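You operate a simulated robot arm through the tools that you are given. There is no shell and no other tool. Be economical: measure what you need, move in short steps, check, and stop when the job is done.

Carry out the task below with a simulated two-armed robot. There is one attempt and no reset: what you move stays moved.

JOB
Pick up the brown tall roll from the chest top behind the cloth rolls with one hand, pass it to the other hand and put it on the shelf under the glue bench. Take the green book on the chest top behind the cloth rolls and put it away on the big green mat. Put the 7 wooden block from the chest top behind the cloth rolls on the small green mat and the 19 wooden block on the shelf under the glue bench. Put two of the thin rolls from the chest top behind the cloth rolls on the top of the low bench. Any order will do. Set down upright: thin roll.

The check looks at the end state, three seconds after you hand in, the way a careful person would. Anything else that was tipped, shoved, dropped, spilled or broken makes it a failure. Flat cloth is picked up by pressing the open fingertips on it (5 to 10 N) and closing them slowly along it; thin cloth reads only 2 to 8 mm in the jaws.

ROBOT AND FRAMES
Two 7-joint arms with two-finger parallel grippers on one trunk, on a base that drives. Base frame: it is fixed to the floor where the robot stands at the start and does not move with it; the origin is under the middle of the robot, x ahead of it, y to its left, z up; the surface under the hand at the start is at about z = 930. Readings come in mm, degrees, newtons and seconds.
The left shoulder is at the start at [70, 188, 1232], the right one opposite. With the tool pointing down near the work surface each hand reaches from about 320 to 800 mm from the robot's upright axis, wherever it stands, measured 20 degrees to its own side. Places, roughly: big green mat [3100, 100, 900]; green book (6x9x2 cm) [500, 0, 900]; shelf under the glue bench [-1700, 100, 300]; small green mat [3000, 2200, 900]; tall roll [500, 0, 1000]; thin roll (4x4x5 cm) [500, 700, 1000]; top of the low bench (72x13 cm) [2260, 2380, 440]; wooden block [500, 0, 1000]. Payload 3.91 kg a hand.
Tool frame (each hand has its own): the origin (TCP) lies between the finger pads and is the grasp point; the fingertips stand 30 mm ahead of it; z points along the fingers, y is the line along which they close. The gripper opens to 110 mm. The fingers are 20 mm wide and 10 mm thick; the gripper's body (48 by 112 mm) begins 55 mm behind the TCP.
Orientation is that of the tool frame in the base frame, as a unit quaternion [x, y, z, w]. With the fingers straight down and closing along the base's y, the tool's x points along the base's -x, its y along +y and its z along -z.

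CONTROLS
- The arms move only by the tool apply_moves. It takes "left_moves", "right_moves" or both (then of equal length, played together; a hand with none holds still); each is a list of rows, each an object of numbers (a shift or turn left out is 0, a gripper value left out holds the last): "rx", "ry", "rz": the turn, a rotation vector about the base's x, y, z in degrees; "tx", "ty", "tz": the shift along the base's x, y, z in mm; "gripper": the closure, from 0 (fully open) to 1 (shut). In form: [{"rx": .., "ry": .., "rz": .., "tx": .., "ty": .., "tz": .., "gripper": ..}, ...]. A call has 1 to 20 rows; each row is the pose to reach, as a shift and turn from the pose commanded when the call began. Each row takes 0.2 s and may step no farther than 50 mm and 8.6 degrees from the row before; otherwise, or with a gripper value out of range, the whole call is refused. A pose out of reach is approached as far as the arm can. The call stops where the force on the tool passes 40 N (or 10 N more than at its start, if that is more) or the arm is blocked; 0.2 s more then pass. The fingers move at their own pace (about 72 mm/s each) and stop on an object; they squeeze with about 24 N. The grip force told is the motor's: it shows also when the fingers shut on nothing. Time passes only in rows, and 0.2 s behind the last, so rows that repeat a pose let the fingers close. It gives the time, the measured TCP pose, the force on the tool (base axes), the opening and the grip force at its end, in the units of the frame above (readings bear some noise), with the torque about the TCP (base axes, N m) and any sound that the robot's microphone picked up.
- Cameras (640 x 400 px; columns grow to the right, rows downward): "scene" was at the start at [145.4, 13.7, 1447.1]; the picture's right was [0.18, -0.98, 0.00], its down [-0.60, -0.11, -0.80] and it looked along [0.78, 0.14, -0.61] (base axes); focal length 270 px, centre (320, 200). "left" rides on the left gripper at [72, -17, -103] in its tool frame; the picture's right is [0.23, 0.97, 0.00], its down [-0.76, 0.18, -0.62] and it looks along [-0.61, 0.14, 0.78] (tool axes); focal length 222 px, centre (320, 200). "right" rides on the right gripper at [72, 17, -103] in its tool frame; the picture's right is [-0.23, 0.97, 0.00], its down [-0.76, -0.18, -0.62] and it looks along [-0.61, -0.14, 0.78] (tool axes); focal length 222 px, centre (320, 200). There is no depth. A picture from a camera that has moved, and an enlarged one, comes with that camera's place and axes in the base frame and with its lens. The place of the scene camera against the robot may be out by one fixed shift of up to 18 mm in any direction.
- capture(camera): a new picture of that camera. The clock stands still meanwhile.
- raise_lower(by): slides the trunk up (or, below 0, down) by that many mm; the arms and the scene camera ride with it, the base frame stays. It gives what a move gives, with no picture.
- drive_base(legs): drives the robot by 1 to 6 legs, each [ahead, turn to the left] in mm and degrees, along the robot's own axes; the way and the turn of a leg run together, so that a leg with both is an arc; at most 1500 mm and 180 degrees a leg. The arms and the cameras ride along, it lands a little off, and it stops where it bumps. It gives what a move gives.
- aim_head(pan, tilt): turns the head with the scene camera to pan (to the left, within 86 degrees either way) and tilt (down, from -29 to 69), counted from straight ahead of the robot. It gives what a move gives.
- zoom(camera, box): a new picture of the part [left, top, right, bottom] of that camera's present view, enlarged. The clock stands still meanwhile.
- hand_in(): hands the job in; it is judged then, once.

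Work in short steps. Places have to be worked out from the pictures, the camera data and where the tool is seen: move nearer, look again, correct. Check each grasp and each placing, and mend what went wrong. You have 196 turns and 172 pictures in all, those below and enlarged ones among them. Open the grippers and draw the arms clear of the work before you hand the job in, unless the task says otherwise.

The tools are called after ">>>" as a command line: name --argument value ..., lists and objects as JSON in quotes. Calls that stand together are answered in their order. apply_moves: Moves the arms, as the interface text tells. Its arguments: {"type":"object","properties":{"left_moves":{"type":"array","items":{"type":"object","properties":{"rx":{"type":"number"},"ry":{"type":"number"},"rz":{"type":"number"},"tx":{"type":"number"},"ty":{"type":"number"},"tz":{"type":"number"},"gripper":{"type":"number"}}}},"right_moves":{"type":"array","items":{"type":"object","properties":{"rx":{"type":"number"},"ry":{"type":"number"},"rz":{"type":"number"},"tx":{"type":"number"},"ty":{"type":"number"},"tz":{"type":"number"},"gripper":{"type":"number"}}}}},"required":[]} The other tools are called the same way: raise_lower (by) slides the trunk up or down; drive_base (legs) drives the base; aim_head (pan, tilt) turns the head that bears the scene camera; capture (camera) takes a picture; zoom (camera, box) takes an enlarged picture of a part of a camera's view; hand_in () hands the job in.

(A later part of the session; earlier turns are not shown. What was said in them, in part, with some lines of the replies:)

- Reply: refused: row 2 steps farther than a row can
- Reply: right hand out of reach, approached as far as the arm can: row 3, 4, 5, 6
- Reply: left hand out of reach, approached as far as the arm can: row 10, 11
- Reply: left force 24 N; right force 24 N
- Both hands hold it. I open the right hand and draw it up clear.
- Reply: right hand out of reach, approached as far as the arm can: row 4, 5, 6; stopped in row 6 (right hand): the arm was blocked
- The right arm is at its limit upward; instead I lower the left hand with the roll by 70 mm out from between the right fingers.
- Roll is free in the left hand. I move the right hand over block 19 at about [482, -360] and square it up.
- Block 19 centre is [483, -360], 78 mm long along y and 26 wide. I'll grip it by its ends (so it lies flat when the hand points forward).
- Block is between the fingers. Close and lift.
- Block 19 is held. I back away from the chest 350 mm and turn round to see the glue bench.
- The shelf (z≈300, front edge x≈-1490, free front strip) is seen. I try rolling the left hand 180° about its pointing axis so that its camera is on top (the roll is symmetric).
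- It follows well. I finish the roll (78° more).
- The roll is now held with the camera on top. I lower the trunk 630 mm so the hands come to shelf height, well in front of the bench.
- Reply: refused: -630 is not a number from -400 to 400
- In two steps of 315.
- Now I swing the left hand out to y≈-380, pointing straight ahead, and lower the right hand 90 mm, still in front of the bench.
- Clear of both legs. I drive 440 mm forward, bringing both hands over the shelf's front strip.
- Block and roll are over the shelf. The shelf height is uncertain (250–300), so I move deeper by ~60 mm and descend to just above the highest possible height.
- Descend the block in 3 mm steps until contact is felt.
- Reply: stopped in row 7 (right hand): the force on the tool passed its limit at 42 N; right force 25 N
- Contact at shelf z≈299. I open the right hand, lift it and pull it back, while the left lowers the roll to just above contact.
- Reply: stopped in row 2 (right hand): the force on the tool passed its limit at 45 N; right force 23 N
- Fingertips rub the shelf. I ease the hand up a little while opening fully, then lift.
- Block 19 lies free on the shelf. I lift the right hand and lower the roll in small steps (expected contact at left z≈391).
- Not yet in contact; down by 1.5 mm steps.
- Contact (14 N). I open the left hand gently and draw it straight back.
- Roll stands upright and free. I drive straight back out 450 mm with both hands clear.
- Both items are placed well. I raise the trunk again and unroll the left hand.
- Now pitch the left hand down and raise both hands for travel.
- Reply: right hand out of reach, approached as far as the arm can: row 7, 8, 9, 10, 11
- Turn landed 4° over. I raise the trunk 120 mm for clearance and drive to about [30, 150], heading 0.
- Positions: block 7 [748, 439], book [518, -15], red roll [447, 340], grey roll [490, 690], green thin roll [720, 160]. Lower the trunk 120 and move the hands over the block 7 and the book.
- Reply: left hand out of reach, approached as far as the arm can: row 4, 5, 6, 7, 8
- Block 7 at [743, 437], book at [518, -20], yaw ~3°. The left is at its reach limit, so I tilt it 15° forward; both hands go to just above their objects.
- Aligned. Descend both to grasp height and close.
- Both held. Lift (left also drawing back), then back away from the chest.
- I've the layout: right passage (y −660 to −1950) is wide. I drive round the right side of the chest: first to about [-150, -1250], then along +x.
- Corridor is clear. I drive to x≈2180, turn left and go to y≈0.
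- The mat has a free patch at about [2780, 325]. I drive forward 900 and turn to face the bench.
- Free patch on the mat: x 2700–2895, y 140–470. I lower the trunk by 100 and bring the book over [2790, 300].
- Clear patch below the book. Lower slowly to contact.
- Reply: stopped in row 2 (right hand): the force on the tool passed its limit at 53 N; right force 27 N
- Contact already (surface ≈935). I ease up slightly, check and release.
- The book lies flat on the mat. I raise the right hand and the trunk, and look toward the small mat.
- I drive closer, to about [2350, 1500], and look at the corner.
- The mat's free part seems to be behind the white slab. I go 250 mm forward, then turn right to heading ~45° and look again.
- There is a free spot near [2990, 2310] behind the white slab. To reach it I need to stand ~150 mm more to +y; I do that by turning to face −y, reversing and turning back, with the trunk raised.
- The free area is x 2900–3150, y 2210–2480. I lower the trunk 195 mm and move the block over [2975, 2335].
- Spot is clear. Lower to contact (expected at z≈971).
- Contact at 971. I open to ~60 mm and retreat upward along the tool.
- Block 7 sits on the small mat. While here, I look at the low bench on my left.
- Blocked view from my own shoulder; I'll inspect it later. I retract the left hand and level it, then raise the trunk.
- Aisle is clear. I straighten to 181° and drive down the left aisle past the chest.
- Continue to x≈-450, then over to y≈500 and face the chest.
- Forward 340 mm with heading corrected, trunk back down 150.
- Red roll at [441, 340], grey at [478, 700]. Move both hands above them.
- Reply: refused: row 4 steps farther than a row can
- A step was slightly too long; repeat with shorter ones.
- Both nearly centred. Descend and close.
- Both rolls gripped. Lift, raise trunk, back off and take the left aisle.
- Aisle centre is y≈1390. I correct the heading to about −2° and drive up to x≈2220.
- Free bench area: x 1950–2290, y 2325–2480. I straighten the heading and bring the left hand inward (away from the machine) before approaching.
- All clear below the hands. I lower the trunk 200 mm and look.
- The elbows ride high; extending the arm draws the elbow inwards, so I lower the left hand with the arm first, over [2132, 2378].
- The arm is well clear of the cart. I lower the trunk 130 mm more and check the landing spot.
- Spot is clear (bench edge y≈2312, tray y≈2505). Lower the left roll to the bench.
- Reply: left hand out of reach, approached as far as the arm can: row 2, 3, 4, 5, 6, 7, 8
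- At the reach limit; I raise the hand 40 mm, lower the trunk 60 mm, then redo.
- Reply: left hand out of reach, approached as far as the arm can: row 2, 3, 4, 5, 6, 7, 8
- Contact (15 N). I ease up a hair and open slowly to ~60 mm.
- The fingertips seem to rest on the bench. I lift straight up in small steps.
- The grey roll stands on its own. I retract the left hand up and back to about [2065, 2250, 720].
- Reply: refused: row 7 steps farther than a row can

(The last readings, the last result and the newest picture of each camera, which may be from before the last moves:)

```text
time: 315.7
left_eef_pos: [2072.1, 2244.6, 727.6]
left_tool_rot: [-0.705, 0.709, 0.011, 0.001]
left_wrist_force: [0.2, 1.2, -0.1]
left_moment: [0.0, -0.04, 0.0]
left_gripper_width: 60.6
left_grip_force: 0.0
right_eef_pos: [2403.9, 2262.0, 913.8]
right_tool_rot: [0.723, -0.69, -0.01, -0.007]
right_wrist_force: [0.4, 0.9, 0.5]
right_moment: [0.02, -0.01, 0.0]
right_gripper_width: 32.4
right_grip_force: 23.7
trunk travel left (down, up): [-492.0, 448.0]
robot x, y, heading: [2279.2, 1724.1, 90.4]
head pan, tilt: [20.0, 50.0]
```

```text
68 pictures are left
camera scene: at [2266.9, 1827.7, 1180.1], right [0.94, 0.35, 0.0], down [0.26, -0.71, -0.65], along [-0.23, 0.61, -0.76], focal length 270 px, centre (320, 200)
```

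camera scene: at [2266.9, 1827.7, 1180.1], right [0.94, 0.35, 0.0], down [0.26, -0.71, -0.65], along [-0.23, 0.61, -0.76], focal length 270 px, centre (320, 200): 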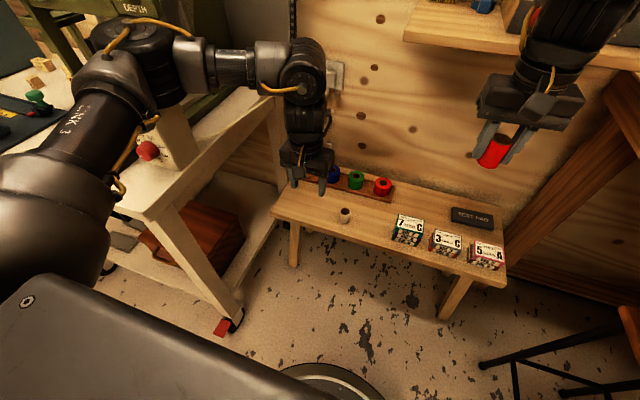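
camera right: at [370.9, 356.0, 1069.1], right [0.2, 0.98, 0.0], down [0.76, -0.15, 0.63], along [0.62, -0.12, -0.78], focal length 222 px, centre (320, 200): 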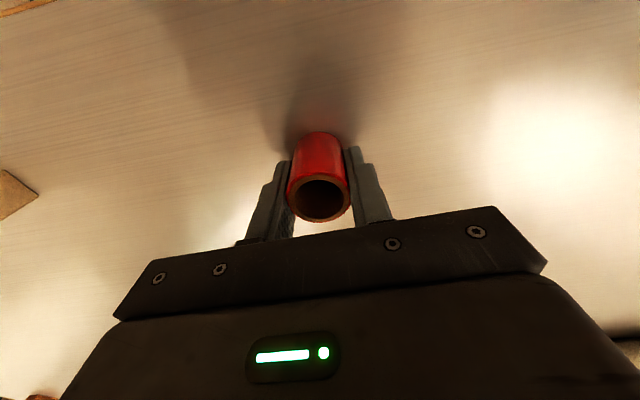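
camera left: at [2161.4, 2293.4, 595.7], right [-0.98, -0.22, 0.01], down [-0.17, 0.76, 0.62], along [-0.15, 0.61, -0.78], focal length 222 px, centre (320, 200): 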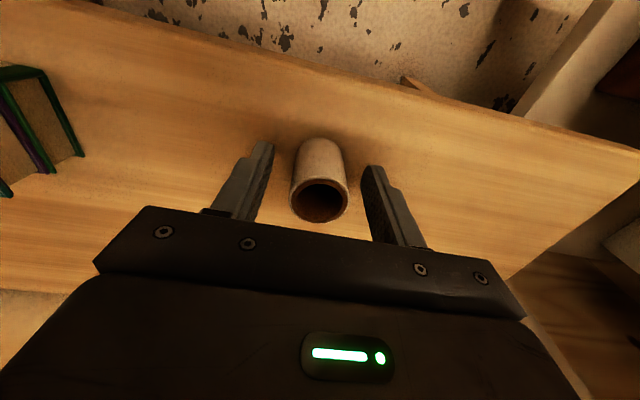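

The right hand's reading shifted slightly – the left elbow may be pressing on the machine. I undo the last part of that motion at once.

>>> apply_moves --left_moves '[{"tz": -10, "ty": 20, "tx": 20}, {"tz": -25, "ty": 45, "tx": 40}, {"tz": -45, "ty": 70, "tx": 60}, {"tz": -70, "ty": 95, "tx": 75}]'

>>> aim_head --pan 40 --tilt 45

>>> capture --camera "scene"

```text
time: 316.7
left_eef_pos: [2149.8, 2339.1, 655.9]
left_tool_rot: [-0.704, 0.71, 0.009, 0.001]
left_wrist_force: [0.0, -0.8, 0.1]
left_moment: [0.03, -0.08, -0.03]
left_gripper_width: 60.8
left_grip_force: 0.0
right_eef_pos: [2402.1, 2259.2, 918.2]
right_tool_rot: [0.724, -0.69, -0.012, -0.009]
right_wrist_force: [0.5, -0.4, -0.8]
right_moment: [0.05, 0.05, 0.04]
right_gripper_width: 32.1
right_grip_force: 24.2
trunk travel left (down, up): [-492.0, 448.0]
robot x, y, heading: [2278.0, 1719.7, 90.4]
head pan, tilt: [20.0, 50.0]
```

```text
time: 317.5
left_eef_pos: [2148.0, 2348.3, 645.3]
left_tool_rot: [-0.705, 0.709, 0.003, -0.004]
left_wrist_force: [-0.2, 0.2, -0.4]
left_moment: [-0.01, 0.01, 0.02]
left_gripper_width: 60.7
left_grip_force: 0.1
right_eef_pos: [2399.2, 2273.6, 907.3]
right_tool_rot: [0.724, -0.69, -0.002, -0.002]
right_wrist_force: [0.2, 0.0, -1.2]
right_moment: [-0.01, -0.04, 0.03]
right_gripper_width: 32.0
right_grip_force: 24.0
trunk travel left (down, up): [-492.0, 448.0]
robot x, y, heading: [2277.8, 1718.7, 90.4]
head pan, tilt: [40.0, 45.0]
```

```text
67 pictures are left
camera scene: at [2235.6, 1833.3, 1185.5], right [0.76, 0.65, 0.0], down [0.46, -0.54, -0.71], along [-0.46, 0.54, -0.71], focal length 270 px, centre (320, 200)
```

scene: 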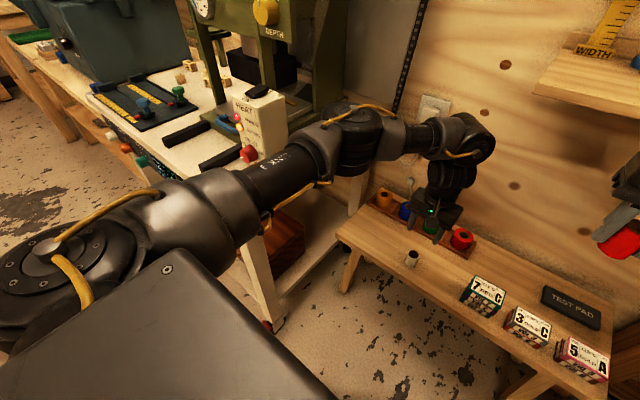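

Readings are back to normal. I zoom on the machine to check whether anything moved.

>>> zoom --camera "scene" --box '[60, 20, 400, 230]'

```text
1.88 times, centred on (230, 125) of scene
camera zoom: at [2235.6, 1833.3, 1185.5], right [0.76, 0.65, 0.0], down [0.46, -0.54, -0.71], along [-0.46, 0.54, -0.71], focal length 508 px, centre (489, 341)
```

zoom: 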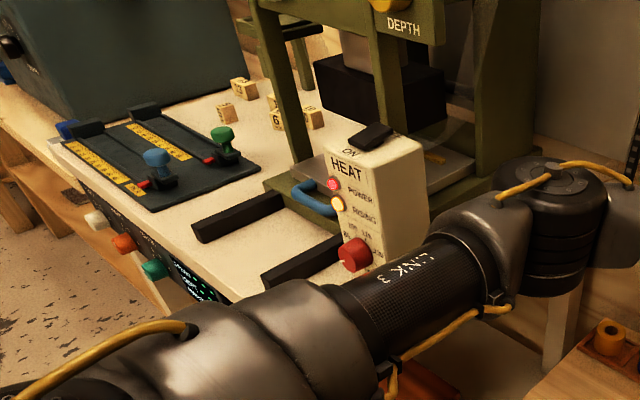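

The HEAT box shows lit lamps (POWER and RISING) – my elbow may have tripped its switch. I look closer.

>>> zoom --camera "scene" --box '[210, 70, 310, 180]'

>>> capture --camera "left"

```text
3.64 times, centred on (260, 125) of scene
camera zoom: at [2235.6, 1833.3, 1185.5], right [0.76, 0.65, 0.0], down [0.46, -0.54, -0.71], along [-0.46, 0.54, -0.71], focal length 981 px, centre (538, 473)
```

zoom: 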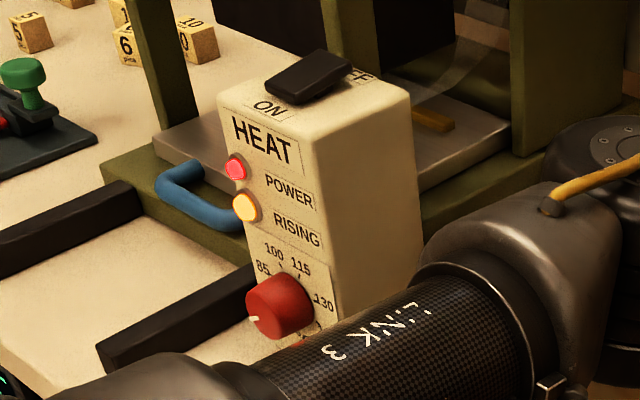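

```text
64 pictures are left
camera left: at [2164.9, 2275.2, 749.9], right [-0.98, -0.22, 0.01], down [-0.17, 0.76, 0.62], along [-0.15, 0.61, -0.78], focal length 222 px, centre (320, 200)
```

left: 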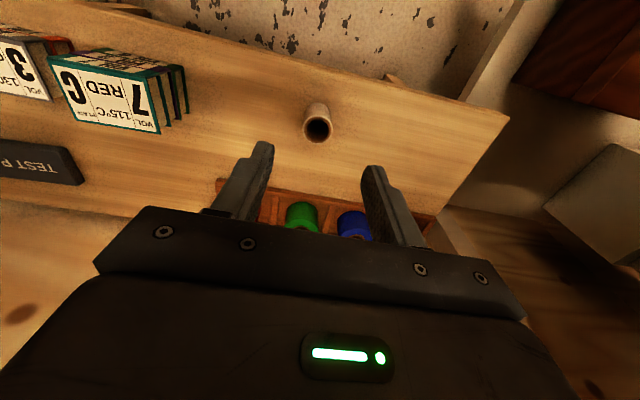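

The elbow pressed the HEAT box's rocker to ON (OFF end is at the back). I'll put that right after placing the red roll. First I shift the left hand sideways, arm kept extended, so the right can come in.

>>> apply_moves --left_moves '[{"tx": -20}, {"tx": -40}, {"tx": -60}, {"tx": -80}]' --right_moves '[{"tx": -20, "ty": 10, "tz": -35}, {"tx": -40, "ty": 20, "tz": -70}, {"tx": -60, "ty": 30, "tz": -105}, {"tx": -80, "ty": 40, "tz": -140}]'

>>> capture --camera "scene"

```text
time: 318.5
left_eef_pos: [2062.6, 2346.3, 648.9]
left_tool_rot: [-0.705, 0.709, 0.002, -0.004]
left_wrist_force: [-0.7, 0.1, -0.8]
left_moment: [0.03, 0.0, -0.04]
left_gripper_width: 60.3
left_grip_force: 0.0
right_eef_pos: [2316.3, 2314.8, 767.5]
right_tool_rot: [0.723, -0.691, -0.003, -0.003]
right_wrist_force: [-0.2, 0.1, -0.8]
right_moment: [-0.03, -0.03, 0.0]
right_gripper_width: 32.4
right_grip_force: 24.0
trunk travel left (down, up): [-492.0, 448.0]
robot x, y, heading: [2278.8, 1724.6, 90.5]
head pan, tilt: [40.0, 45.0]
```

```text
63 pictures are left
camera scene: at [2234.0, 1832.7, 1185.6], right [0.76, 0.65, 0.0], down [0.46, -0.54, -0.71], along [-0.46, 0.54, -0.71], focal length 270 px, centre (320, 200)
```

scene: 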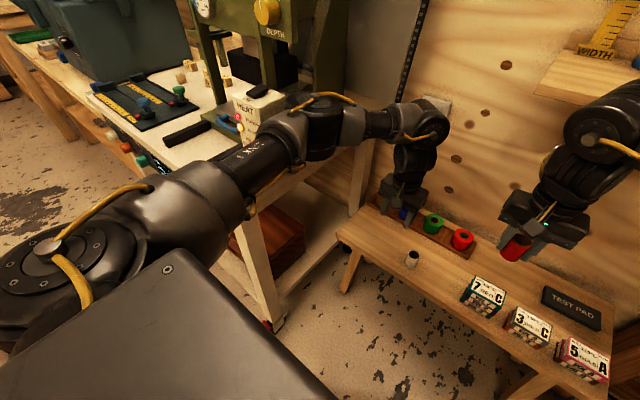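

The right arm will be just short at this stance. I lower it to z≈575 first (below the wall shelf), then drive 45 mm forward.

>>> apply_moves --right_moves '[{"tx": -10, "ty": 0, "tz": -40}, {"tx": -20, "ty": 0, "tz": -80}, {"tx": -35, "ty": 0, "tz": -120}, {"tx": -50, "ty": 0, "tz": -160}, {"tx": -65, "ty": 0, "tz": -190}, {"tx": -72, "ty": 0, "tz": -192}]'

>>> drive_base --legs '[[45, 0]]'

>>> capture --camera "right"

>>> capture --camera "scene"

```text
time: 319.9
left_eef_pos: [2063.8, 2346.2, 650.3]
left_tool_rot: [-0.706, 0.709, 0.003, -0.004]
left_wrist_force: [0.0, 0.5, -0.1]
left_moment: [-0.01, -0.02, -0.02]
left_gripper_width: 60.5
left_grip_force: 0.1
right_eef_pos: [2243.9, 2312.1, 577.0]
right_tool_rot: [0.723, -0.69, -0.004, -0.003]
right_wrist_force: [0.3, 0.5, -0.3]
right_moment: [-0.03, 0.02, 0.01]
right_gripper_width: 31.8
right_grip_force: 23.4
trunk travel left (down, up): [-492.0, 448.0]
robot x, y, heading: [2278.8, 1719.5, 90.2]
head pan, tilt: [40.0, 45.0]
```

```text
time: 320.8
left_eef_pos: [2064.7, 2391.3, 650.4]
left_tool_rot: [-0.705, 0.71, 0.004, -0.004]
left_wrist_force: [-0.1, -0.5, -0.1]
left_moment: [0.02, 0.0, 0.0]
left_gripper_width: 60.6
left_grip_force: 0.1
right_eef_pos: [2246.7, 2358.3, 578.2]
right_tool_rot: [0.722, -0.692, -0.003, -0.002]
right_wrist_force: [0.5, 0.5, -0.9]
right_moment: [0.0, -0.01, 0.0]
right_gripper_width: 32.2
right_grip_force: 24.0
trunk travel left (down, up): [-492.0, 448.0]
robot x, y, heading: [2279.4, 1767.6, 90.5]
head pan, tilt: [40.0, 45.0]
```

```text
62 pictures are left
camera right: at [2234.2, 2283.4, 681.1], right [-0.98, 0.18, 0.0], down [0.15, 0.76, 0.63], along [0.11, 0.62, -0.78], focal length 222 px, centre (320, 200)
```

right: 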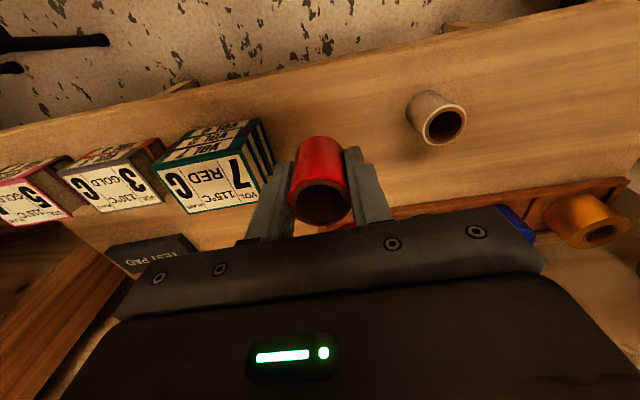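

```text
61 pictures are left
camera scene: at [2236.0, 1876.1, 1185.9], right [0.76, 0.65, 0.0], down [0.46, -0.54, -0.71], along [-0.46, 0.54, -0.71], focal length 270 px, centre (320, 200)
```

scene: 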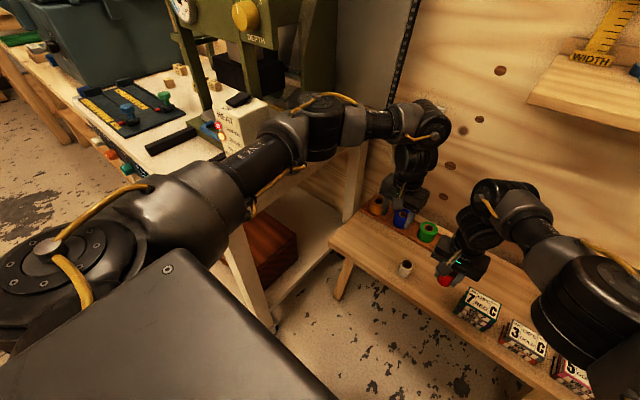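

Clear gap between the grey roll (x 2144) and the boxes (x≥2310). I shift 10 mm left and lower the red roll.

>>> apply_moves --right_moves '[{"tx": -10, "tz": -30}, {"tx": -10, "tz": -60}, {"tx": -10, "tz": -80}, {"tx": -10, "tz": -86}, {"tx": -10, "tz": -89}, {"tx": -10, "tz": -92}, {"tx": -10, "tz": -95}, {"tx": -10, "tz": -97}, {"tx": -10, "tz": -99}, {"tx": -10, "tz": -101}]'

>>> capture --camera "right"

```text
time: 323.0
left_eef_pos: [2064.7, 2391.2, 650.9]
left_tool_rot: [-0.704, 0.71, 0.004, -0.003]
left_wrist_force: [0.4, 0.6, -0.7]
left_moment: [-0.01, 0.0, 0.0]
left_gripper_width: 60.5
left_grip_force: 0.0
right_eef_pos: [2247.2, 2348.1, 486.5]
right_tool_rot: [0.722, -0.691, -0.005, -0.004]
right_wrist_force: [0.1, -0.1, 5.4]
right_moment: [-0.06, -0.02, 0.02]
right_gripper_width: 32.0
right_grip_force: 23.7
right hand out of reach, approached as far as the arm can: row 2, 3, 4, 5, 6, 7, 8, 9, 10
trunk travel left (down, up): [-492.0, 448.0]
robot x, y, heading: [2277.2, 1766.2, 90.3]
head pan, tilt: [40.0, 45.0]
```

```text
60 pictures are left
camera right: at [2234.7, 2273.6, 589.3], right [-0.98, 0.18, 0.0], down [0.15, 0.76, 0.63], along [0.11, 0.62, -0.78], focal length 222 px, centre (320, 200)
```

right: 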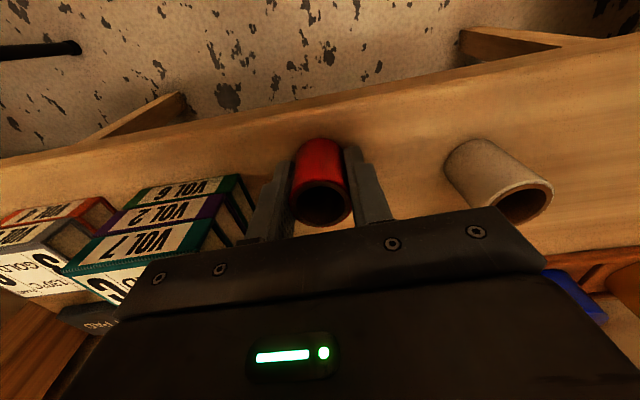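

Light contact (5 N) at bench z≈450, roll ~20 mm inside the front edge. I'd like it a bit deeper, so I lift 15 mm, drive 25 mm forward and set it down again.

>>> apply_moves --right_moves '[{"tz": 10}, {"tz": 20}, {"tz": 20}]'

>>> drive_base --legs '[[25, 0]]'

>>> apply_moves --right_moves '[{"tz": -8}, {"tz": -12}, {"tz": -15}, {"tz": -17}, {"tz": -19}, {"tz": -21}, {"tz": -23}]'

>>> capture --camera "right"

```text
time: 323.8
left_eef_pos: [2065.1, 2391.4, 648.9]
left_tool_rot: [-0.704, 0.71, 0.004, -0.004]
left_wrist_force: [-0.3, 0.2, 0.1]
left_moment: [0.0, -0.01, 0.02]
left_gripper_width: 60.4
left_grip_force: 0.0
right_eef_pos: [2246.7, 2348.6, 505.7]
right_tool_rot: [0.723, -0.691, -0.003, -0.003]
right_wrist_force: [0.8, -0.1, 0.0]
right_moment: [-0.03, -0.02, -0.02]
right_gripper_width: 32.2
right_grip_force: 24.1
trunk travel left (down, up): [-492.0, 448.0]
robot x, y, heading: [2276.9, 1763.2, 90.4]
head pan, tilt: [40.0, 45.0]
```

```text
time: 324.6
left_eef_pos: [2064.9, 2417.0, 650.2]
left_tool_rot: [-0.704, 0.71, 0.004, -0.004]
left_wrist_force: [0.1, -0.1, -0.5]
left_moment: [-0.03, -0.02, 0.0]
left_gripper_width: 60.3
left_grip_force: 0.1
right_eef_pos: [2248.6, 2372.5, 505.6]
right_tool_rot: [0.722, -0.692, -0.003, -0.003]
right_wrist_force: [0.9, -0.4, -1.0]
right_moment: [0.0, 0.01, 0.02]
right_gripper_width: 32.0
right_grip_force: 24.1
trunk travel left (down, up): [-492.0, 448.0]
robot x, y, heading: [2276.8, 1788.1, 90.1]
head pan, tilt: [40.0, 45.0]
```

```text
time: 326.2
left_eef_pos: [2066.0, 2416.0, 650.5]
left_tool_rot: [-0.704, 0.71, 0.004, -0.003]
left_wrist_force: [-1.2, 0.2, -0.3]
left_moment: [0.02, -0.02, 0.01]
left_gripper_width: 60.5
left_grip_force: 0.2
right_eef_pos: [2247.3, 2373.7, 484.3]
right_tool_rot: [0.722, -0.692, -0.007, -0.003]
right_wrist_force: [-3.0, 3.2, 15.0]
right_moment: [-0.03, -0.02, 0.08]
right_gripper_width: 32.5
right_grip_force: 24.1
trunk travel left (down, up): [-492.0, 448.0]
robot x, y, heading: [2275.8, 1791.3, 90.4]
head pan, tilt: [40.0, 45.0]
```

```text
59 pictures are left
camera right: at [2235.0, 2297.4, 586.6], right [-0.98, 0.18, 0.01], down [0.15, 0.76, 0.63], along [0.11, 0.62, -0.77], focal length 222 px, centre (320, 200)
```

right: 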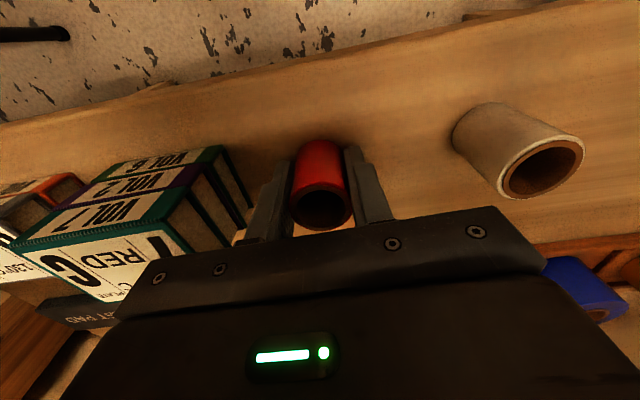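

Good contact and depth. Open to ~52 mm, then lift straight up.

>>> apply_moves --right_moves '[{"tz": 1}, {"tz": 1, "gripper": 0.62}, {"tz": 2, "gripper": 0.54}, {"tz": 3, "gripper": 0.54}, {"tz": 8, "gripper": 0.54}, {"tz": 16, "gripper": 0.54}]'

>>> capture --camera "right"

```text
time: 327.6
left_eef_pos: [2064.7, 2416.9, 649.9]
left_tool_rot: [-0.705, 0.71, 0.004, -0.004]
left_wrist_force: [0.4, -0.6, -0.3]
left_moment: [-0.02, 0.0, 0.03]
left_gripper_width: 60.6
left_grip_force: 0.0
right_eef_pos: [2246.4, 2371.1, 498.4]
right_tool_rot: [0.722, -0.691, -0.002, -0.002]
right_wrist_force: [0.1, 0.0, 0.5]
right_moment: [0.03, 0.0, 0.01]
right_gripper_width: 50.7
right_grip_force: 0.0
trunk travel left (down, up): [-492.0, 448.0]
robot x, y, heading: [2278.1, 1787.9, 90.4]
head pan, tilt: [40.0, 45.0]
```

```text
58 pictures are left
camera right: at [2233.9, 2297.7, 601.2], right [-0.98, 0.18, 0.0], down [0.14, 0.76, 0.63], along [0.11, 0.62, -0.78], focal length 222 px, centre (320, 200)
```

right: 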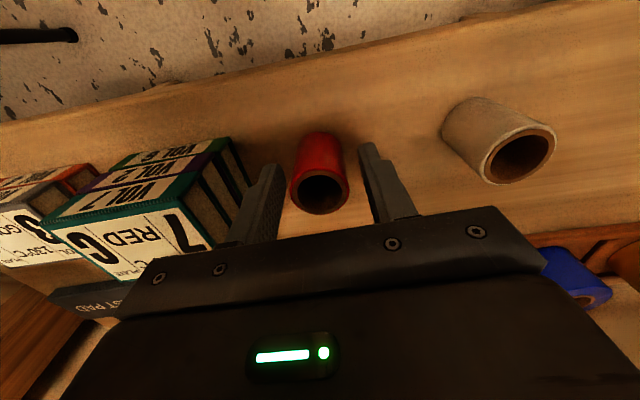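

The red roll stands. I lift the right hand 110 mm and drive straight back 480 mm, then raise the trunk.

>>> apply_moves --right_moves '[{"tz": 35}, {"tz": 70}, {"tz": 105}, {"tz": 110}]'

>>> drive_base --legs '[[-480, 0]]'

>>> raise_lower --by 350

>>> aim_head --pan 15 --tilt 38

>>> capture --camera "scene"

```text
time: 328.6
left_eef_pos: [2066.0, 2416.5, 650.2]
left_tool_rot: [-0.704, 0.71, 0.004, -0.003]
left_wrist_force: [-0.4, 0.7, -0.7]
left_moment: [0.01, -0.01, -0.01]
left_gripper_width: 60.5
left_grip_force: 0.1
right_eef_pos: [2248.2, 2372.3, 609.9]
right_tool_rot: [0.723, -0.691, -0.003, -0.003]
right_wrist_force: [-1.1, 0.2, 0.2]
right_moment: [0.01, 0.01, -0.02]
right_gripper_width: 50.7
right_grip_force: 0.1
trunk travel left (down, up): [-492.0, 448.0]
robot x, y, heading: [2277.8, 1790.8, 90.4]
head pan, tilt: [40.0, 45.0]
```

```text
time: 331.5
left_eef_pos: [2072.2, 1935.4, 650.1]
left_tool_rot: [-0.701, 0.713, 0.004, -0.004]
left_wrist_force: [-1.2, -0.7, 0.3]
left_moment: [0.03, -0.01, -0.04]
left_gripper_width: 60.7
left_grip_force: 0.0
right_eef_pos: [2254.3, 1890.5, 611.0]
right_tool_rot: [0.718, -0.696, -0.003, -0.003]
right_wrist_force: [-0.2, -1.3, 0.3]
right_moment: [0.0, 0.05, 0.02]
right_gripper_width: 50.7
right_grip_force: 0.1
trunk travel left (down, up): [-492.0, 448.0]
robot x, y, heading: [2280.6, 1306.8, 89.3]
head pan, tilt: [40.0, 45.0]
```

```text
time: 334.9
left_eef_pos: [2071.9, 1936.8, 999.9]
left_tool_rot: [-0.701, 0.713, 0.003, -0.004]
left_wrist_force: [0.3, -0.3, 0.2]
left_moment: [-0.02, 0.01, 0.04]
left_gripper_width: 60.6
left_grip_force: 0.1
right_eef_pos: [2253.7, 1892.0, 959.6]
right_tool_rot: [0.719, -0.695, -0.003, -0.003]
right_wrist_force: [0.3, 0.0, 0.8]
right_moment: [0.03, -0.02, 0.0]
right_gripper_width: 50.6
right_grip_force: 0.0
trunk travel left (down, up): [-842.0, 98.0]
robot x, y, heading: [2277.9, 1309.2, 90.0]
head pan, tilt: [40.0, 45.0]
```

```text
time: 335.8
left_eef_pos: [2072.0, 1937.1, 999.7]
left_tool_rot: [-0.702, 0.712, 0.005, -0.003]
left_wrist_force: [-0.1, 1.0, 0.5]
left_moment: [0.01, -0.01, 0.0]
left_gripper_width: 60.9
left_grip_force: 0.1
right_eef_pos: [2254.6, 1891.3, 961.0]
right_tool_rot: [0.719, -0.695, -0.003, -0.003]
right_wrist_force: [-0.7, 0.0, -0.4]
right_moment: [-0.01, 0.02, 0.02]
right_gripper_width: 50.7
right_grip_force: 0.0
trunk travel left (down, up): [-842.0, 98.0]
robot x, y, heading: [2279.6, 1307.4, 89.8]
head pan, tilt: [15.0, 38.0]
```

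```text
57 pictures are left
camera scene: at [2266.6, 1441.2, 1545.9], right [0.97, 0.26, 0.0], down [0.16, -0.6, -0.79], along [-0.2, 0.76, -0.62], focal length 270 px, centre (320, 200)
```

scene: 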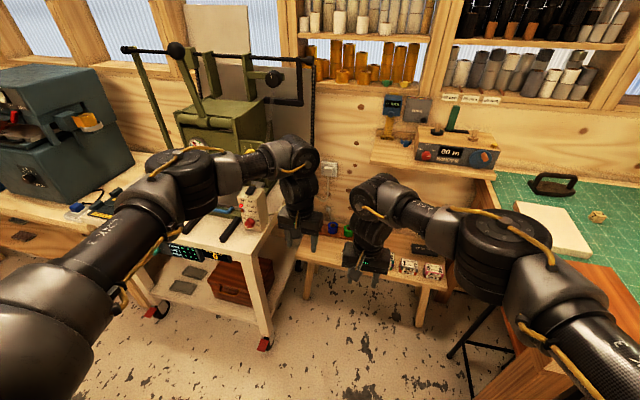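

Now to undo the HEAT switch. I close and raise the left hand, draw it back and tilt it 40° forward, raising the right out of the way too.

>>> apply_moves --left_moves '[{"tz": 40, "gripper": 1.0}, {"tz": 80, "rx": 8}, {"tz": 120, "rx": 16, "ty": -20}, {"tz": 150, "rx": 24, "ty": -50}, {"tz": 180, "rx": 32, "ty": -80}, {"tz": 200, "rx": 40, "ty": -110}, {"tz": 200, "rx": 40, "ty": -130}]' --right_moves '[{"tz": 40, "tx": 15}, {"tz": 80, "tx": 30}, {"tz": 120, "tx": 45}, {"tz": 160, "tx": 60}, {"tz": 200, "tx": 75}, {"tz": 240, "tx": 75}, {"tz": 240, "tx": 75}]'

>>> drive_base --legs '[[0, 22.5], [209, 0], [0, -12.5]]'

>>> aim_head --pan 25 --tilt 40

>>> capture --camera "scene"

>>> capture --camera "left"

```text
time: 337.4
left_eef_pos: [2036.8, 1882.3, 1201.8]
left_tool_rot: [-0.659, 0.67, 0.247, 0.237]
left_wrist_force: [0.4, 1.4, 0.2]
left_moment: [-0.02, 0.03, -0.02]
left_gripper_width: 0.4
left_grip_force: 23.7
left hand out of reach, approached as far as the arm can: row 5, 6, 7
right_eef_pos: [2328.4, 1894.9, 1200.5]
right_tool_rot: [0.72, -0.694, -0.003, -0.003]
right_wrist_force: [0.2, 0.0, 0.4]
right_moment: [0.0, 0.01, 0.0]
right_gripper_width: 50.4
right_grip_force: 0.1
trunk travel left (down, up): [-842.0, 98.0]
robot x, y, heading: [2281.3, 1310.1, 89.8]
head pan, tilt: [15.0, 38.0]
```

```text
time: 341.0
left_eef_pos: [1855.8, 2021.8, 1199.8]
left_tool_rot: [0.717, -0.608, -0.266, -0.214]
left_wrist_force: [0.1, 0.2, 0.5]
left_moment: [-0.02, -0.04, 0.02]
left_gripper_width: 0.0
left_grip_force: 23.7
right_eef_pos: [2141.5, 2087.2, 1199.9]
right_tool_rot: [0.779, -0.627, -0.003, -0.003]
right_wrist_force: [-0.6, -0.4, -0.4]
right_moment: [0.0, -0.02, -0.01]
right_gripper_width: 50.6
right_grip_force: 0.1
trunk travel left (down, up): [-842.0, 98.0]
robot x, y, heading: [2200.1, 1499.6, 100.4]
head pan, tilt: [15.0, 38.0]
```

```text
time: 341.7
left_eef_pos: [1857.7, 2020.6, 1200.7]
left_tool_rot: [0.716, -0.608, -0.267, -0.213]
left_wrist_force: [-0.3, 0.6, -0.8]
left_moment: [0.01, 0.01, 0.07]
left_gripper_width: 0.0
left_grip_force: 24.2
right_eef_pos: [2142.6, 2085.5, 1199.5]
right_tool_rot: [0.779, -0.627, -0.005, -0.002]
right_wrist_force: [0.5, 0.2, -0.7]
right_moment: [0.01, 0.01, -0.03]
right_gripper_width: 50.6
right_grip_force: 0.1
trunk travel left (down, up): [-842.0, 98.0]
robot x, y, heading: [2194.2, 1499.9, 100.4]
head pan, tilt: [25.0, 40.0]
```

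```text
56 pictures are left
camera scene: at [2151.5, 1619.5, 1542.9], right [0.82, 0.58, 0.0], down [0.37, -0.53, -0.77], along [-0.44, 0.63, -0.64], focal length 270 px, centre (320, 200)
```

scene: 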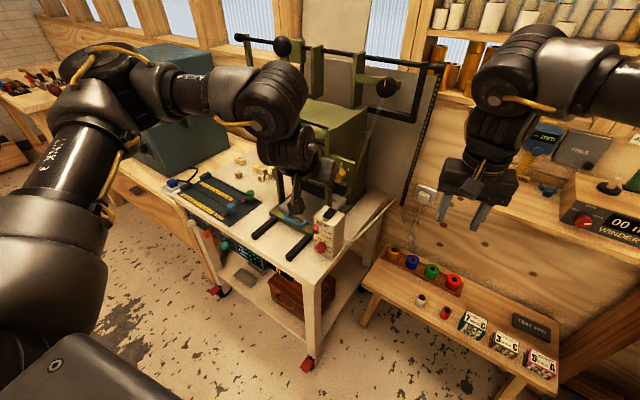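

```text
55 pictures are left
camera left: at [1896.0, 1903.4, 1233.7], right [-0.93, -0.34, -0.13], down [-0.19, 0.15, 0.97], along [-0.31, 0.93, -0.21], focal length 222 px, centre (320, 200)
```

left: 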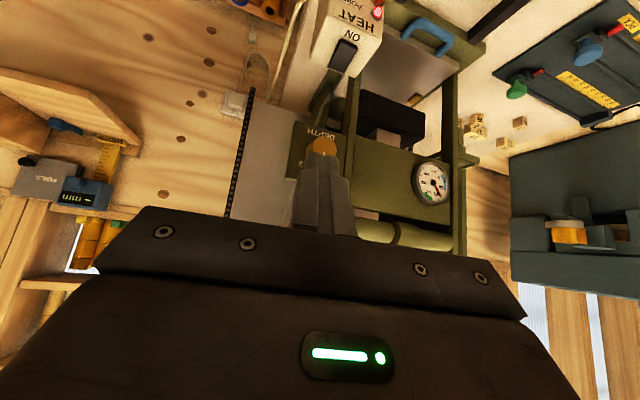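

Both rolls stand on the bench. I zoom on the HEAT box from both cameras to locate the rocker's OFF end.

>>> zoom --camera "left" --box '[270, 0, 430, 100]'

>>> zoom --camera "scene" --box '[260, 170, 388, 250]'

```text
4.00 times, centred on (350, 50) of left
camera zoom: at [1896.0, 1903.4, 1233.7], right [-0.93, -0.34, -0.13], down [-0.19, 0.15, 0.97], along [-0.31, 0.93, -0.21], focal length 888 px, centre (200, 800)
```

zoom: 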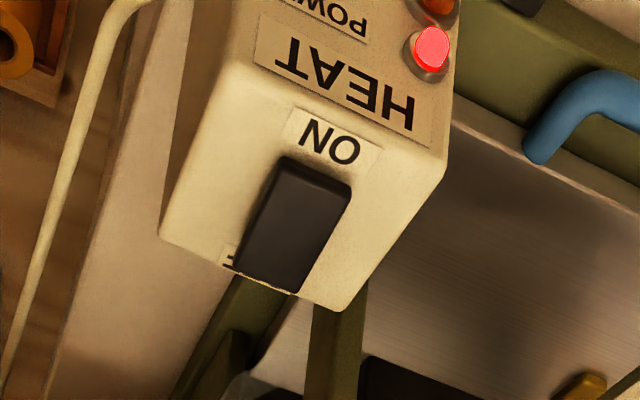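

```text
5.00 times, centred on (324, 210) of scene
camera zoom: at [2151.5, 1619.5, 1542.9], right [0.82, 0.58, 0.0], down [0.37, -0.53, -0.77], along [-0.44, 0.63, -0.64], focal length 1349 px, centre (300, 150)
```

zoom: 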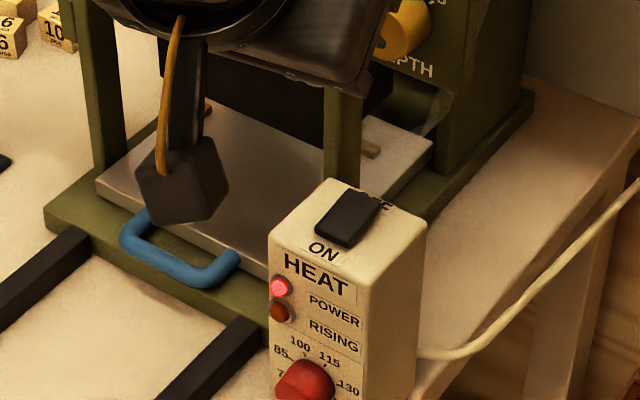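

POWER lamp is on; the rocker's OFF end is raised at about [1812, 2163, 974]. I bring the closed left fingertips just above it.

>>> apply_moves --left_moves '[{"tx": -15, "ty": 20, "tz": -30}, {"tx": -30, "ty": 45, "tz": -60}, {"tx": -44, "ty": 70, "tz": -90}, {"tx": -44, "ty": 100, "tz": -120}, {"tx": -44, "ty": 127, "tz": -150}, {"tx": -44, "ty": 128, "tz": -172}, {"tx": -44, "ty": 128, "tz": -172}]'

>>> zoom --camera "left" --box '[220, 50, 460, 200]'

>>> zoom --camera "scene" --box '[260, 170, 388, 250]'

```text
time: 343.3
left_eef_pos: [1814.9, 2148.9, 1030.7]
left_tool_rot: [0.717, -0.607, -0.268, -0.213]
left_wrist_force: [0.0, -0.3, -0.6]
left_moment: [-0.02, 0.03, -0.03]
left_gripper_width: 0.1
left_grip_force: 24.2
right_eef_pos: [2143.6, 2085.4, 1200.8]
right_tool_rot: [0.778, -0.628, -0.003, -0.003]
right_wrist_force: [0.8, 0.4, 0.0]
right_moment: [0.02, -0.01, 0.01]
right_gripper_width: 50.5
right_grip_force: 0.1
trunk travel left (down, up): [-842.0, 98.0]
robot x, y, heading: [2199.5, 1501.6, 100.4]
head pan, tilt: [25.0, 40.0]
```

```text
2.67 times, centred on (340, 125) of left
camera zoom: at [1852.1, 2031.8, 1062.7], right [-0.93, -0.34, -0.13], down [-0.19, 0.15, 0.97], along [-0.31, 0.93, -0.21], focal length 592 px, centre (267, 400)
```

zoom: 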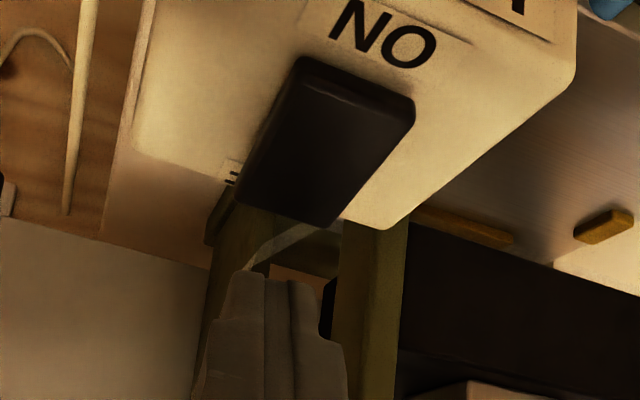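

```text
5.00 times, centred on (324, 210) of scene
camera zoom: at [2150.9, 1618.3, 1543.0], right [0.82, 0.58, 0.0], down [0.37, -0.53, -0.77], along [-0.44, 0.63, -0.64], focal length 1349 px, centre (300, 150)
```

zoom: 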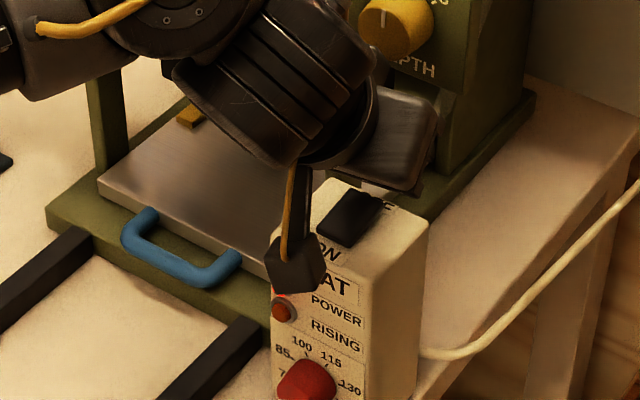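

The tip must go ~10 mm further back to be past the rocker's pivot. I shift and press down in small steps.

>>> apply_moves --left_moves '[{"tx": -5, "ty": 11}, {"tx": -5, "ty": 11, "tz": -10}, {"tx": -5, "ty": 11, "tz": -18}, {"tx": -5, "ty": 11, "tz": -22}, {"tx": -5, "ty": 11, "tz": -25}, {"tx": -5, "ty": 11, "tz": -28}, {"tx": -5, "ty": 11, "tz": -30}]'

>>> zoom --camera "left" --box '[220, 50, 460, 200]'

>>> zoom --camera "scene" --box '[260, 170, 388, 250]'

```text
time: 344.9
left_eef_pos: [1807.8, 2160.5, 1005.0]
left_tool_rot: [0.717, -0.606, -0.269, -0.216]
left_wrist_force: [-4.7, 0.6, 21.0]
left_moment: [0.27, 0.2, 0.04]
left_gripper_width: 0.0
left_grip_force: 24.1
right_eef_pos: [2142.8, 2083.7, 1201.7]
right_tool_rot: [0.779, -0.628, -0.004, -0.003]
right_wrist_force: [-0.1, -0.4, -0.5]
right_moment: [0.0, -0.01, 0.01]
right_gripper_width: 50.8
right_grip_force: 0.1
trunk travel left (down, up): [-842.0, 98.0]
robot x, y, heading: [2195.2, 1503.1, 100.0]
head pan, tilt: [25.0, 40.0]
```

```text
2.67 times, centred on (340, 125) of left
camera zoom: at [1846.6, 2042.1, 1036.1], right [-0.93, -0.34, -0.13], down [-0.19, 0.14, 0.97], along [-0.31, 0.93, -0.2], focal length 592 px, centre (267, 400)
```

zoom: 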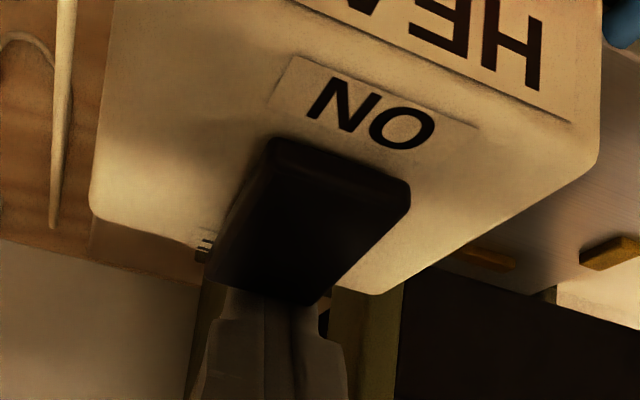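

```text
5.00 times, centred on (324, 210) of scene
camera zoom: at [2151.6, 1615.2, 1543.7], right [0.82, 0.58, 0.0], down [0.37, -0.52, -0.77], along [-0.44, 0.63, -0.64], focal length 1349 px, centre (300, 150)
```

zoom: 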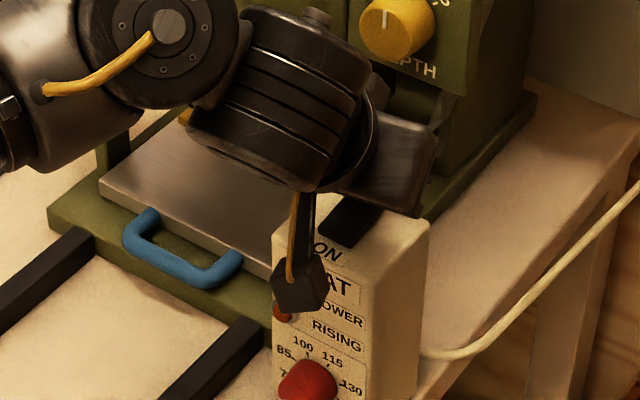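

21 N of push applied. I lift the fingers 40 mm and look at the lamps.

>>> apply_moves --left_moves '[{"tz": 15}, {"tz": 40, "ty": -20}, {"tz": 70, "ty": -55}, {"tz": 100, "ty": -90, "tx": 20}]'

>>> zoom --camera "scene" --box '[260, 170, 388, 250]'

>>> zoom --camera "left" --box '[220, 0, 460, 150]'

```text
refused: row 4 steps farther than a row can; nothing moved
```

```text
5.00 times, centred on (324, 210) of scene
camera zoom: at [2151.6, 1615.2, 1543.7], right [0.82, 0.58, 0.0], down [0.37, -0.52, -0.77], along [-0.44, 0.63, -0.64], focal length 1349 px, centre (300, 150)
```

zoom: 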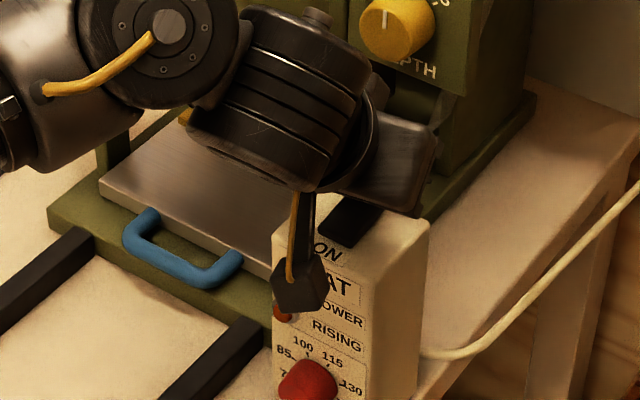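

```text
2.67 times, centred on (340, 75) of left
camera zoom: at [1846.6, 2042.1, 1036.1], right [-0.93, -0.34, -0.13], down [-0.19, 0.14, 0.97], along [-0.31, 0.93, -0.2], focal length 592 px, centre (267, 533)
```

zoom: 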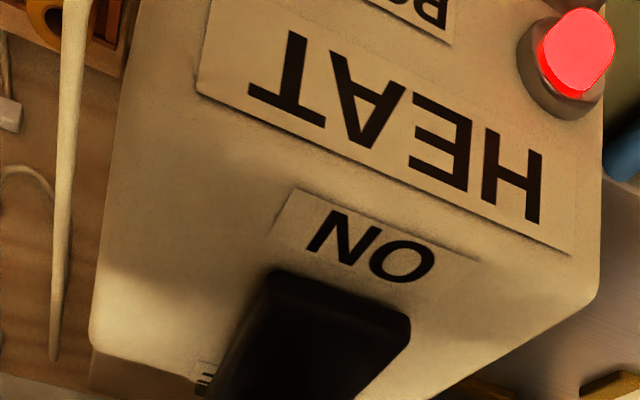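

The lamp is visible in the left camera, still lit. I press further in 2 mm steps.

>>> apply_moves --left_moves '[{"tz": -2}, {"tz": -4}, {"tz": -6}, {"tz": -8}, {"tz": -10}]'

>>> zoom --camera "left" --box '[220, 0, 460, 150]'

```text
time: 345.5
left_eef_pos: [1807.2, 2160.5, 1003.8]
left_tool_rot: [0.716, -0.605, -0.271, -0.219]
left_wrist_force: [2.8, -8.0, 10.7]
left_moment: [-0.12, -0.04, -0.05]
left_gripper_width: 0.1
left_grip_force: 23.6
right_eef_pos: [2142.2, 2083.4, 1201.0]
right_tool_rot: [0.779, -0.626, -0.005, -0.002]
right_wrist_force: [-1.0, -0.5, -0.4]
right_moment: [0.02, -0.02, -0.04]
right_gripper_width: 50.6
right_grip_force: 0.0
trunk travel left (down, up): [-842.0, 98.0]
robot x, y, heading: [2201.1, 1500.6, 100.2]
head pan, tilt: [25.0, 40.0]
stopped in row 2 (left hand): the force on the tool passed its limit at 42 N (the readings are from after the stop); the commanded pose is now the measured one
```

```text
2.67 times, centred on (340, 75) of left
camera zoom: at [1846.3, 2042.3, 1035.3], right [-0.93, -0.34, -0.13], down [-0.19, 0.14, 0.97], along [-0.31, 0.93, -0.19], focal length 592 px, centre (267, 533)
```

zoom: 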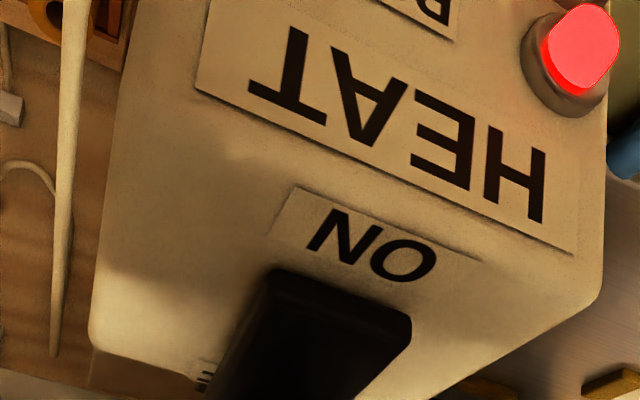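

The tips are behind the rocker, on the box top (z≈974). I lift, come back 15 mm and press on the raised end itself.

>>> apply_moves --left_moves '[{"tz": 8}, {"tz": 24}, {"tz": 26, "ty": -14, "tx": 4}, {"tz": 16, "ty": -14, "tx": 4}, {"tz": 12, "ty": -14, "tx": 4}, {"tz": 9, "ty": -14, "tx": 4}, {"tz": 6, "ty": -14, "tx": 4}, {"tz": 3, "ty": -14, "tx": 4}]'

>>> zoom --camera "left" --box '[220, 0, 460, 150]'

```text
time: 347.3
left_eef_pos: [1810.8, 2147.2, 1012.9]
left_tool_rot: [0.716, -0.602, -0.274, -0.221]
left_wrist_force: [-4.1, 4.8, 35.2]
left_moment: [0.58, 0.21, -0.14]
left_gripper_width: 0.0
left_grip_force: 23.9
right_eef_pos: [2144.7, 2081.9, 1201.5]
right_tool_rot: [0.779, -0.627, -0.006, -0.002]
right_wrist_force: [-0.5, -0.3, 0.1]
right_moment: [-0.03, -0.02, -0.02]
right_gripper_width: 50.9
right_grip_force: 0.0
trunk travel left (down, up): [-842.0, 98.0]
robot x, y, heading: [2200.4, 1505.0, 100.1]
head pan, tilt: [25.0, 40.0]
```

```text
2.67 times, centred on (340, 75) of left
camera zoom: at [1850.1, 2029.5, 1042.3], right [-0.93, -0.34, -0.14], down [-0.19, 0.13, 0.97], along [-0.31, 0.93, -0.18], focal length 592 px, centre (267, 533)
```

zoom: 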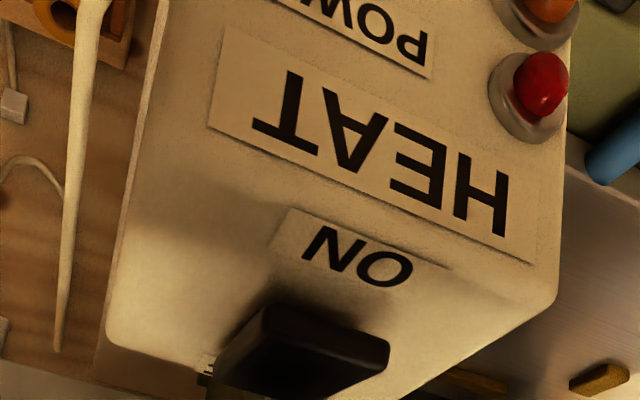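

The POWER lamp has gone out – the rocker flipped to OFF. I lift away and check from a distance.

>>> apply_moves --left_moves '[{"tz": 15}, {"tz": 40, "ty": -10}, {"tz": 70, "ty": -35}, {"tz": 100, "ty": -65, "tx": 10}, {"tz": 130, "ty": -95, "tx": 20}, {"tz": 160, "ty": -120, "tx": 30}]'

>>> zoom --camera "scene" --box '[260, 170, 388, 250]'

>>> capture --camera "scene"

```text
time: 348.7
left_eef_pos: [1839.9, 2027.4, 1164.8]
left_tool_rot: [0.717, -0.605, -0.271, -0.217]
left_wrist_force: [0.4, -0.1, 0.2]
left_moment: [0.06, 0.02, 0.02]
left_gripper_width: 0.2
left_grip_force: 24.3
right_eef_pos: [2143.2, 2084.5, 1201.5]
right_tool_rot: [0.778, -0.628, -0.005, -0.003]
right_wrist_force: [1.2, -0.3, 0.5]
right_moment: [0.03, 0.04, 0.01]
right_gripper_width: 50.6
right_grip_force: 0.1
trunk travel left (down, up): [-842.0, 98.0]
robot x, y, heading: [2200.8, 1502.6, 100.1]
head pan, tilt: [25.0, 40.0]
```

```text
5.00 times, centred on (324, 210) of scene
camera zoom: at [2151.8, 1616.7, 1543.1], right [0.82, 0.58, 0.0], down [0.37, -0.52, -0.77], along [-0.44, 0.63, -0.64], focal length 1349 px, centre (300, 150)
```

zoom: 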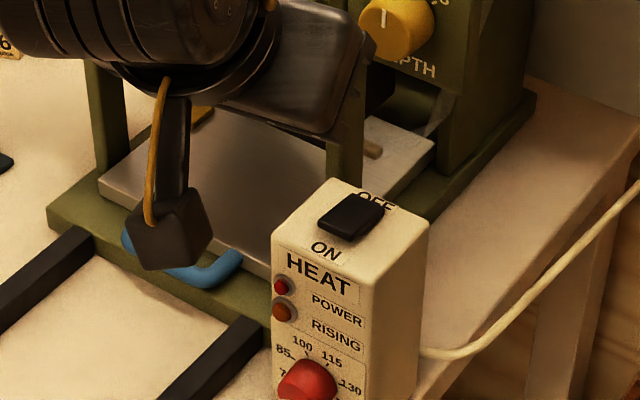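

```text
43 pictures are left
camera scene: at [2151.8, 1616.7, 1543.1], right [0.82, 0.58, 0.0], down [0.37, -0.52, -0.77], along [-0.44, 0.63, -0.64], focal length 270 px, centre (320, 200)
```

scene: 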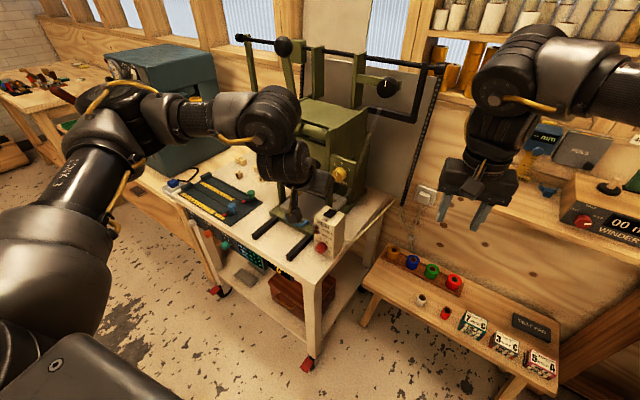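

Both lamps are off and the switch reads OFF. I back off 300 mm, open the left gripper, and check the bench.

>>> drive_base --legs '[[-300, 0]]'

>>> apply_moves --left_moves '[{"gripper": 0.0}, {"gripper": 0.0}, {"gripper": 0.0}, {"gripper": 0.0}]' --right_moves '[{"gripper": 0.0}, {"gripper": 0.0}, {"gripper": 0.0}, {"gripper": 0.0}]'

>>> aim_head --pan -15 --tilt 35

>>> capture --camera "scene"

>>> zoom --camera "scene" --box '[220, 140, 380, 240]'

```text
time: 350.7
left_eef_pos: [1893.9, 1746.7, 1163.9]
left_tool_rot: [0.716, -0.606, -0.269, -0.217]
left_wrist_force: [0.2, 0.3, -0.8]
left_moment: [0.01, -0.02, -0.04]
left_gripper_width: 0.0
left_grip_force: 24.0
right_eef_pos: [2194.8, 1800.6, 1199.4]
right_tool_rot: [0.778, -0.628, -0.002, -0.001]
right_wrist_force: [-0.5, 0.7, -0.1]
right_moment: [-0.01, 0.01, 0.0]
right_gripper_width: 50.7
right_grip_force: 0.1
trunk travel left (down, up): [-842.0, 98.0]
robot x, y, heading: [2249.2, 1216.7, 100.1]
head pan, tilt: [25.0, 40.0]
```

```text
time: 351.7
left_eef_pos: [1894.5, 1745.3, 1164.0]
left_tool_rot: [0.715, -0.606, -0.27, -0.219]
left_wrist_force: [-0.6, 0.3, 0.3]
left_moment: [0.0, 0.02, -0.02]
left_gripper_width: 109.9
left_grip_force: 0.2
right_eef_pos: [2194.3, 1800.3, 1199.7]
right_tool_rot: [0.778, -0.628, -0.003, -0.003]
right_wrist_force: [-0.5, -1.0, 0.8]
right_moment: [-0.01, -0.01, -0.02]
right_gripper_width: 109.9
right_grip_force: 0.0
trunk travel left (down, up): [-842.0, 98.0]
robot x, y, heading: [2251.7, 1219.1, 100.0]
head pan, tilt: [25.0, 40.0]
```

```text
time: 352.8
left_eef_pos: [1893.4, 1743.6, 1164.1]
left_tool_rot: [0.715, -0.607, -0.27, -0.218]
left_wrist_force: [-0.3, 0.5, 0.8]
left_moment: [-0.03, -0.01, 0.02]
left_gripper_width: 110.1
left_grip_force: 0.1
right_eef_pos: [2195.5, 1799.6, 1200.5]
right_tool_rot: [0.778, -0.628, -0.003, -0.003]
right_wrist_force: [1.1, 0.9, -1.3]
right_moment: [0.04, 0.03, -0.01]
right_gripper_width: 110.1
right_grip_force: 0.2
trunk travel left (down, up): [-842.0, 98.0]
robot x, y, heading: [2252.8, 1216.6, 100.0]
head pan, tilt: [-15.0, 35.0]
```

```text
42 pictures are left
camera scene: at [2258.5, 1350.9, 1550.5], right [1.0, -0.09, 0.0], down [-0.05, -0.57, -0.82], along [0.07, 0.82, -0.57], focal length 270 px, centre (320, 200)
```

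scene: 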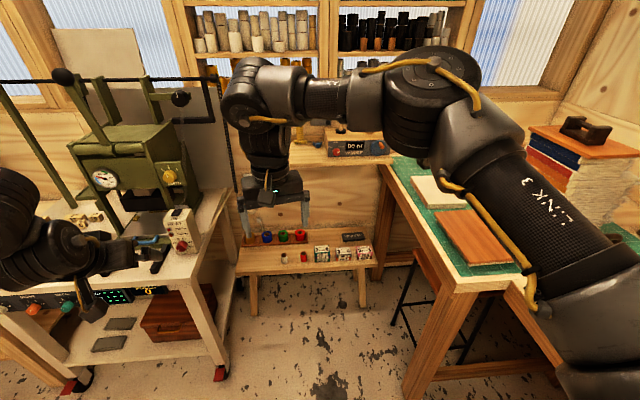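

```text
4.00 times, centred on (300, 190) of scene
camera zoom: at [2258.5, 1350.9, 1550.5], right [1.0, -0.09, 0.0], down [-0.05, -0.57, -0.82], along [0.07, 0.82, -0.57], focal length 1080 px, centre (400, 240)
```

zoom: 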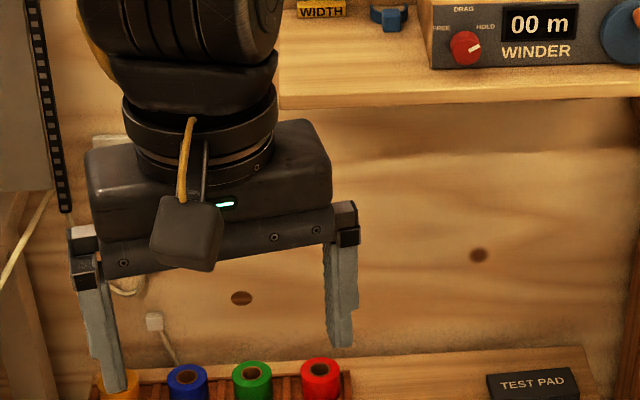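

Both thin rolls stand upright on the low bench, everything else is placed, and the arms are clear with the grippers open. Handing in.

>>> hand_in

```text
The job is handed in.
```

I handed the job in with all six items placed. One thing besides the items was disturbed and then set right.

- **Tall roll:** the brown roll went from the right hand to the left and now stands on the shelf under the glue bench. It was turned over on the way.
- **19 block:** it lies on the same shelf.
- **Green book:** it lies flat on the big green mat.
- **7 block:** it is on the small green mat, behind the white slab.
- **Thin rolls:** the red and the grey one stand upright on the low bench.

**Disturbed:** while I drew the left arm back from the low bench, its elbow bumped the HEAT box on the machine cart beside it. The switch was then on, with the POWER and RISING lamps lit. I pressed it back to OFF and both lamps went out. The box looks to be where it was. I could not compare its temperature dial with how it stood before.
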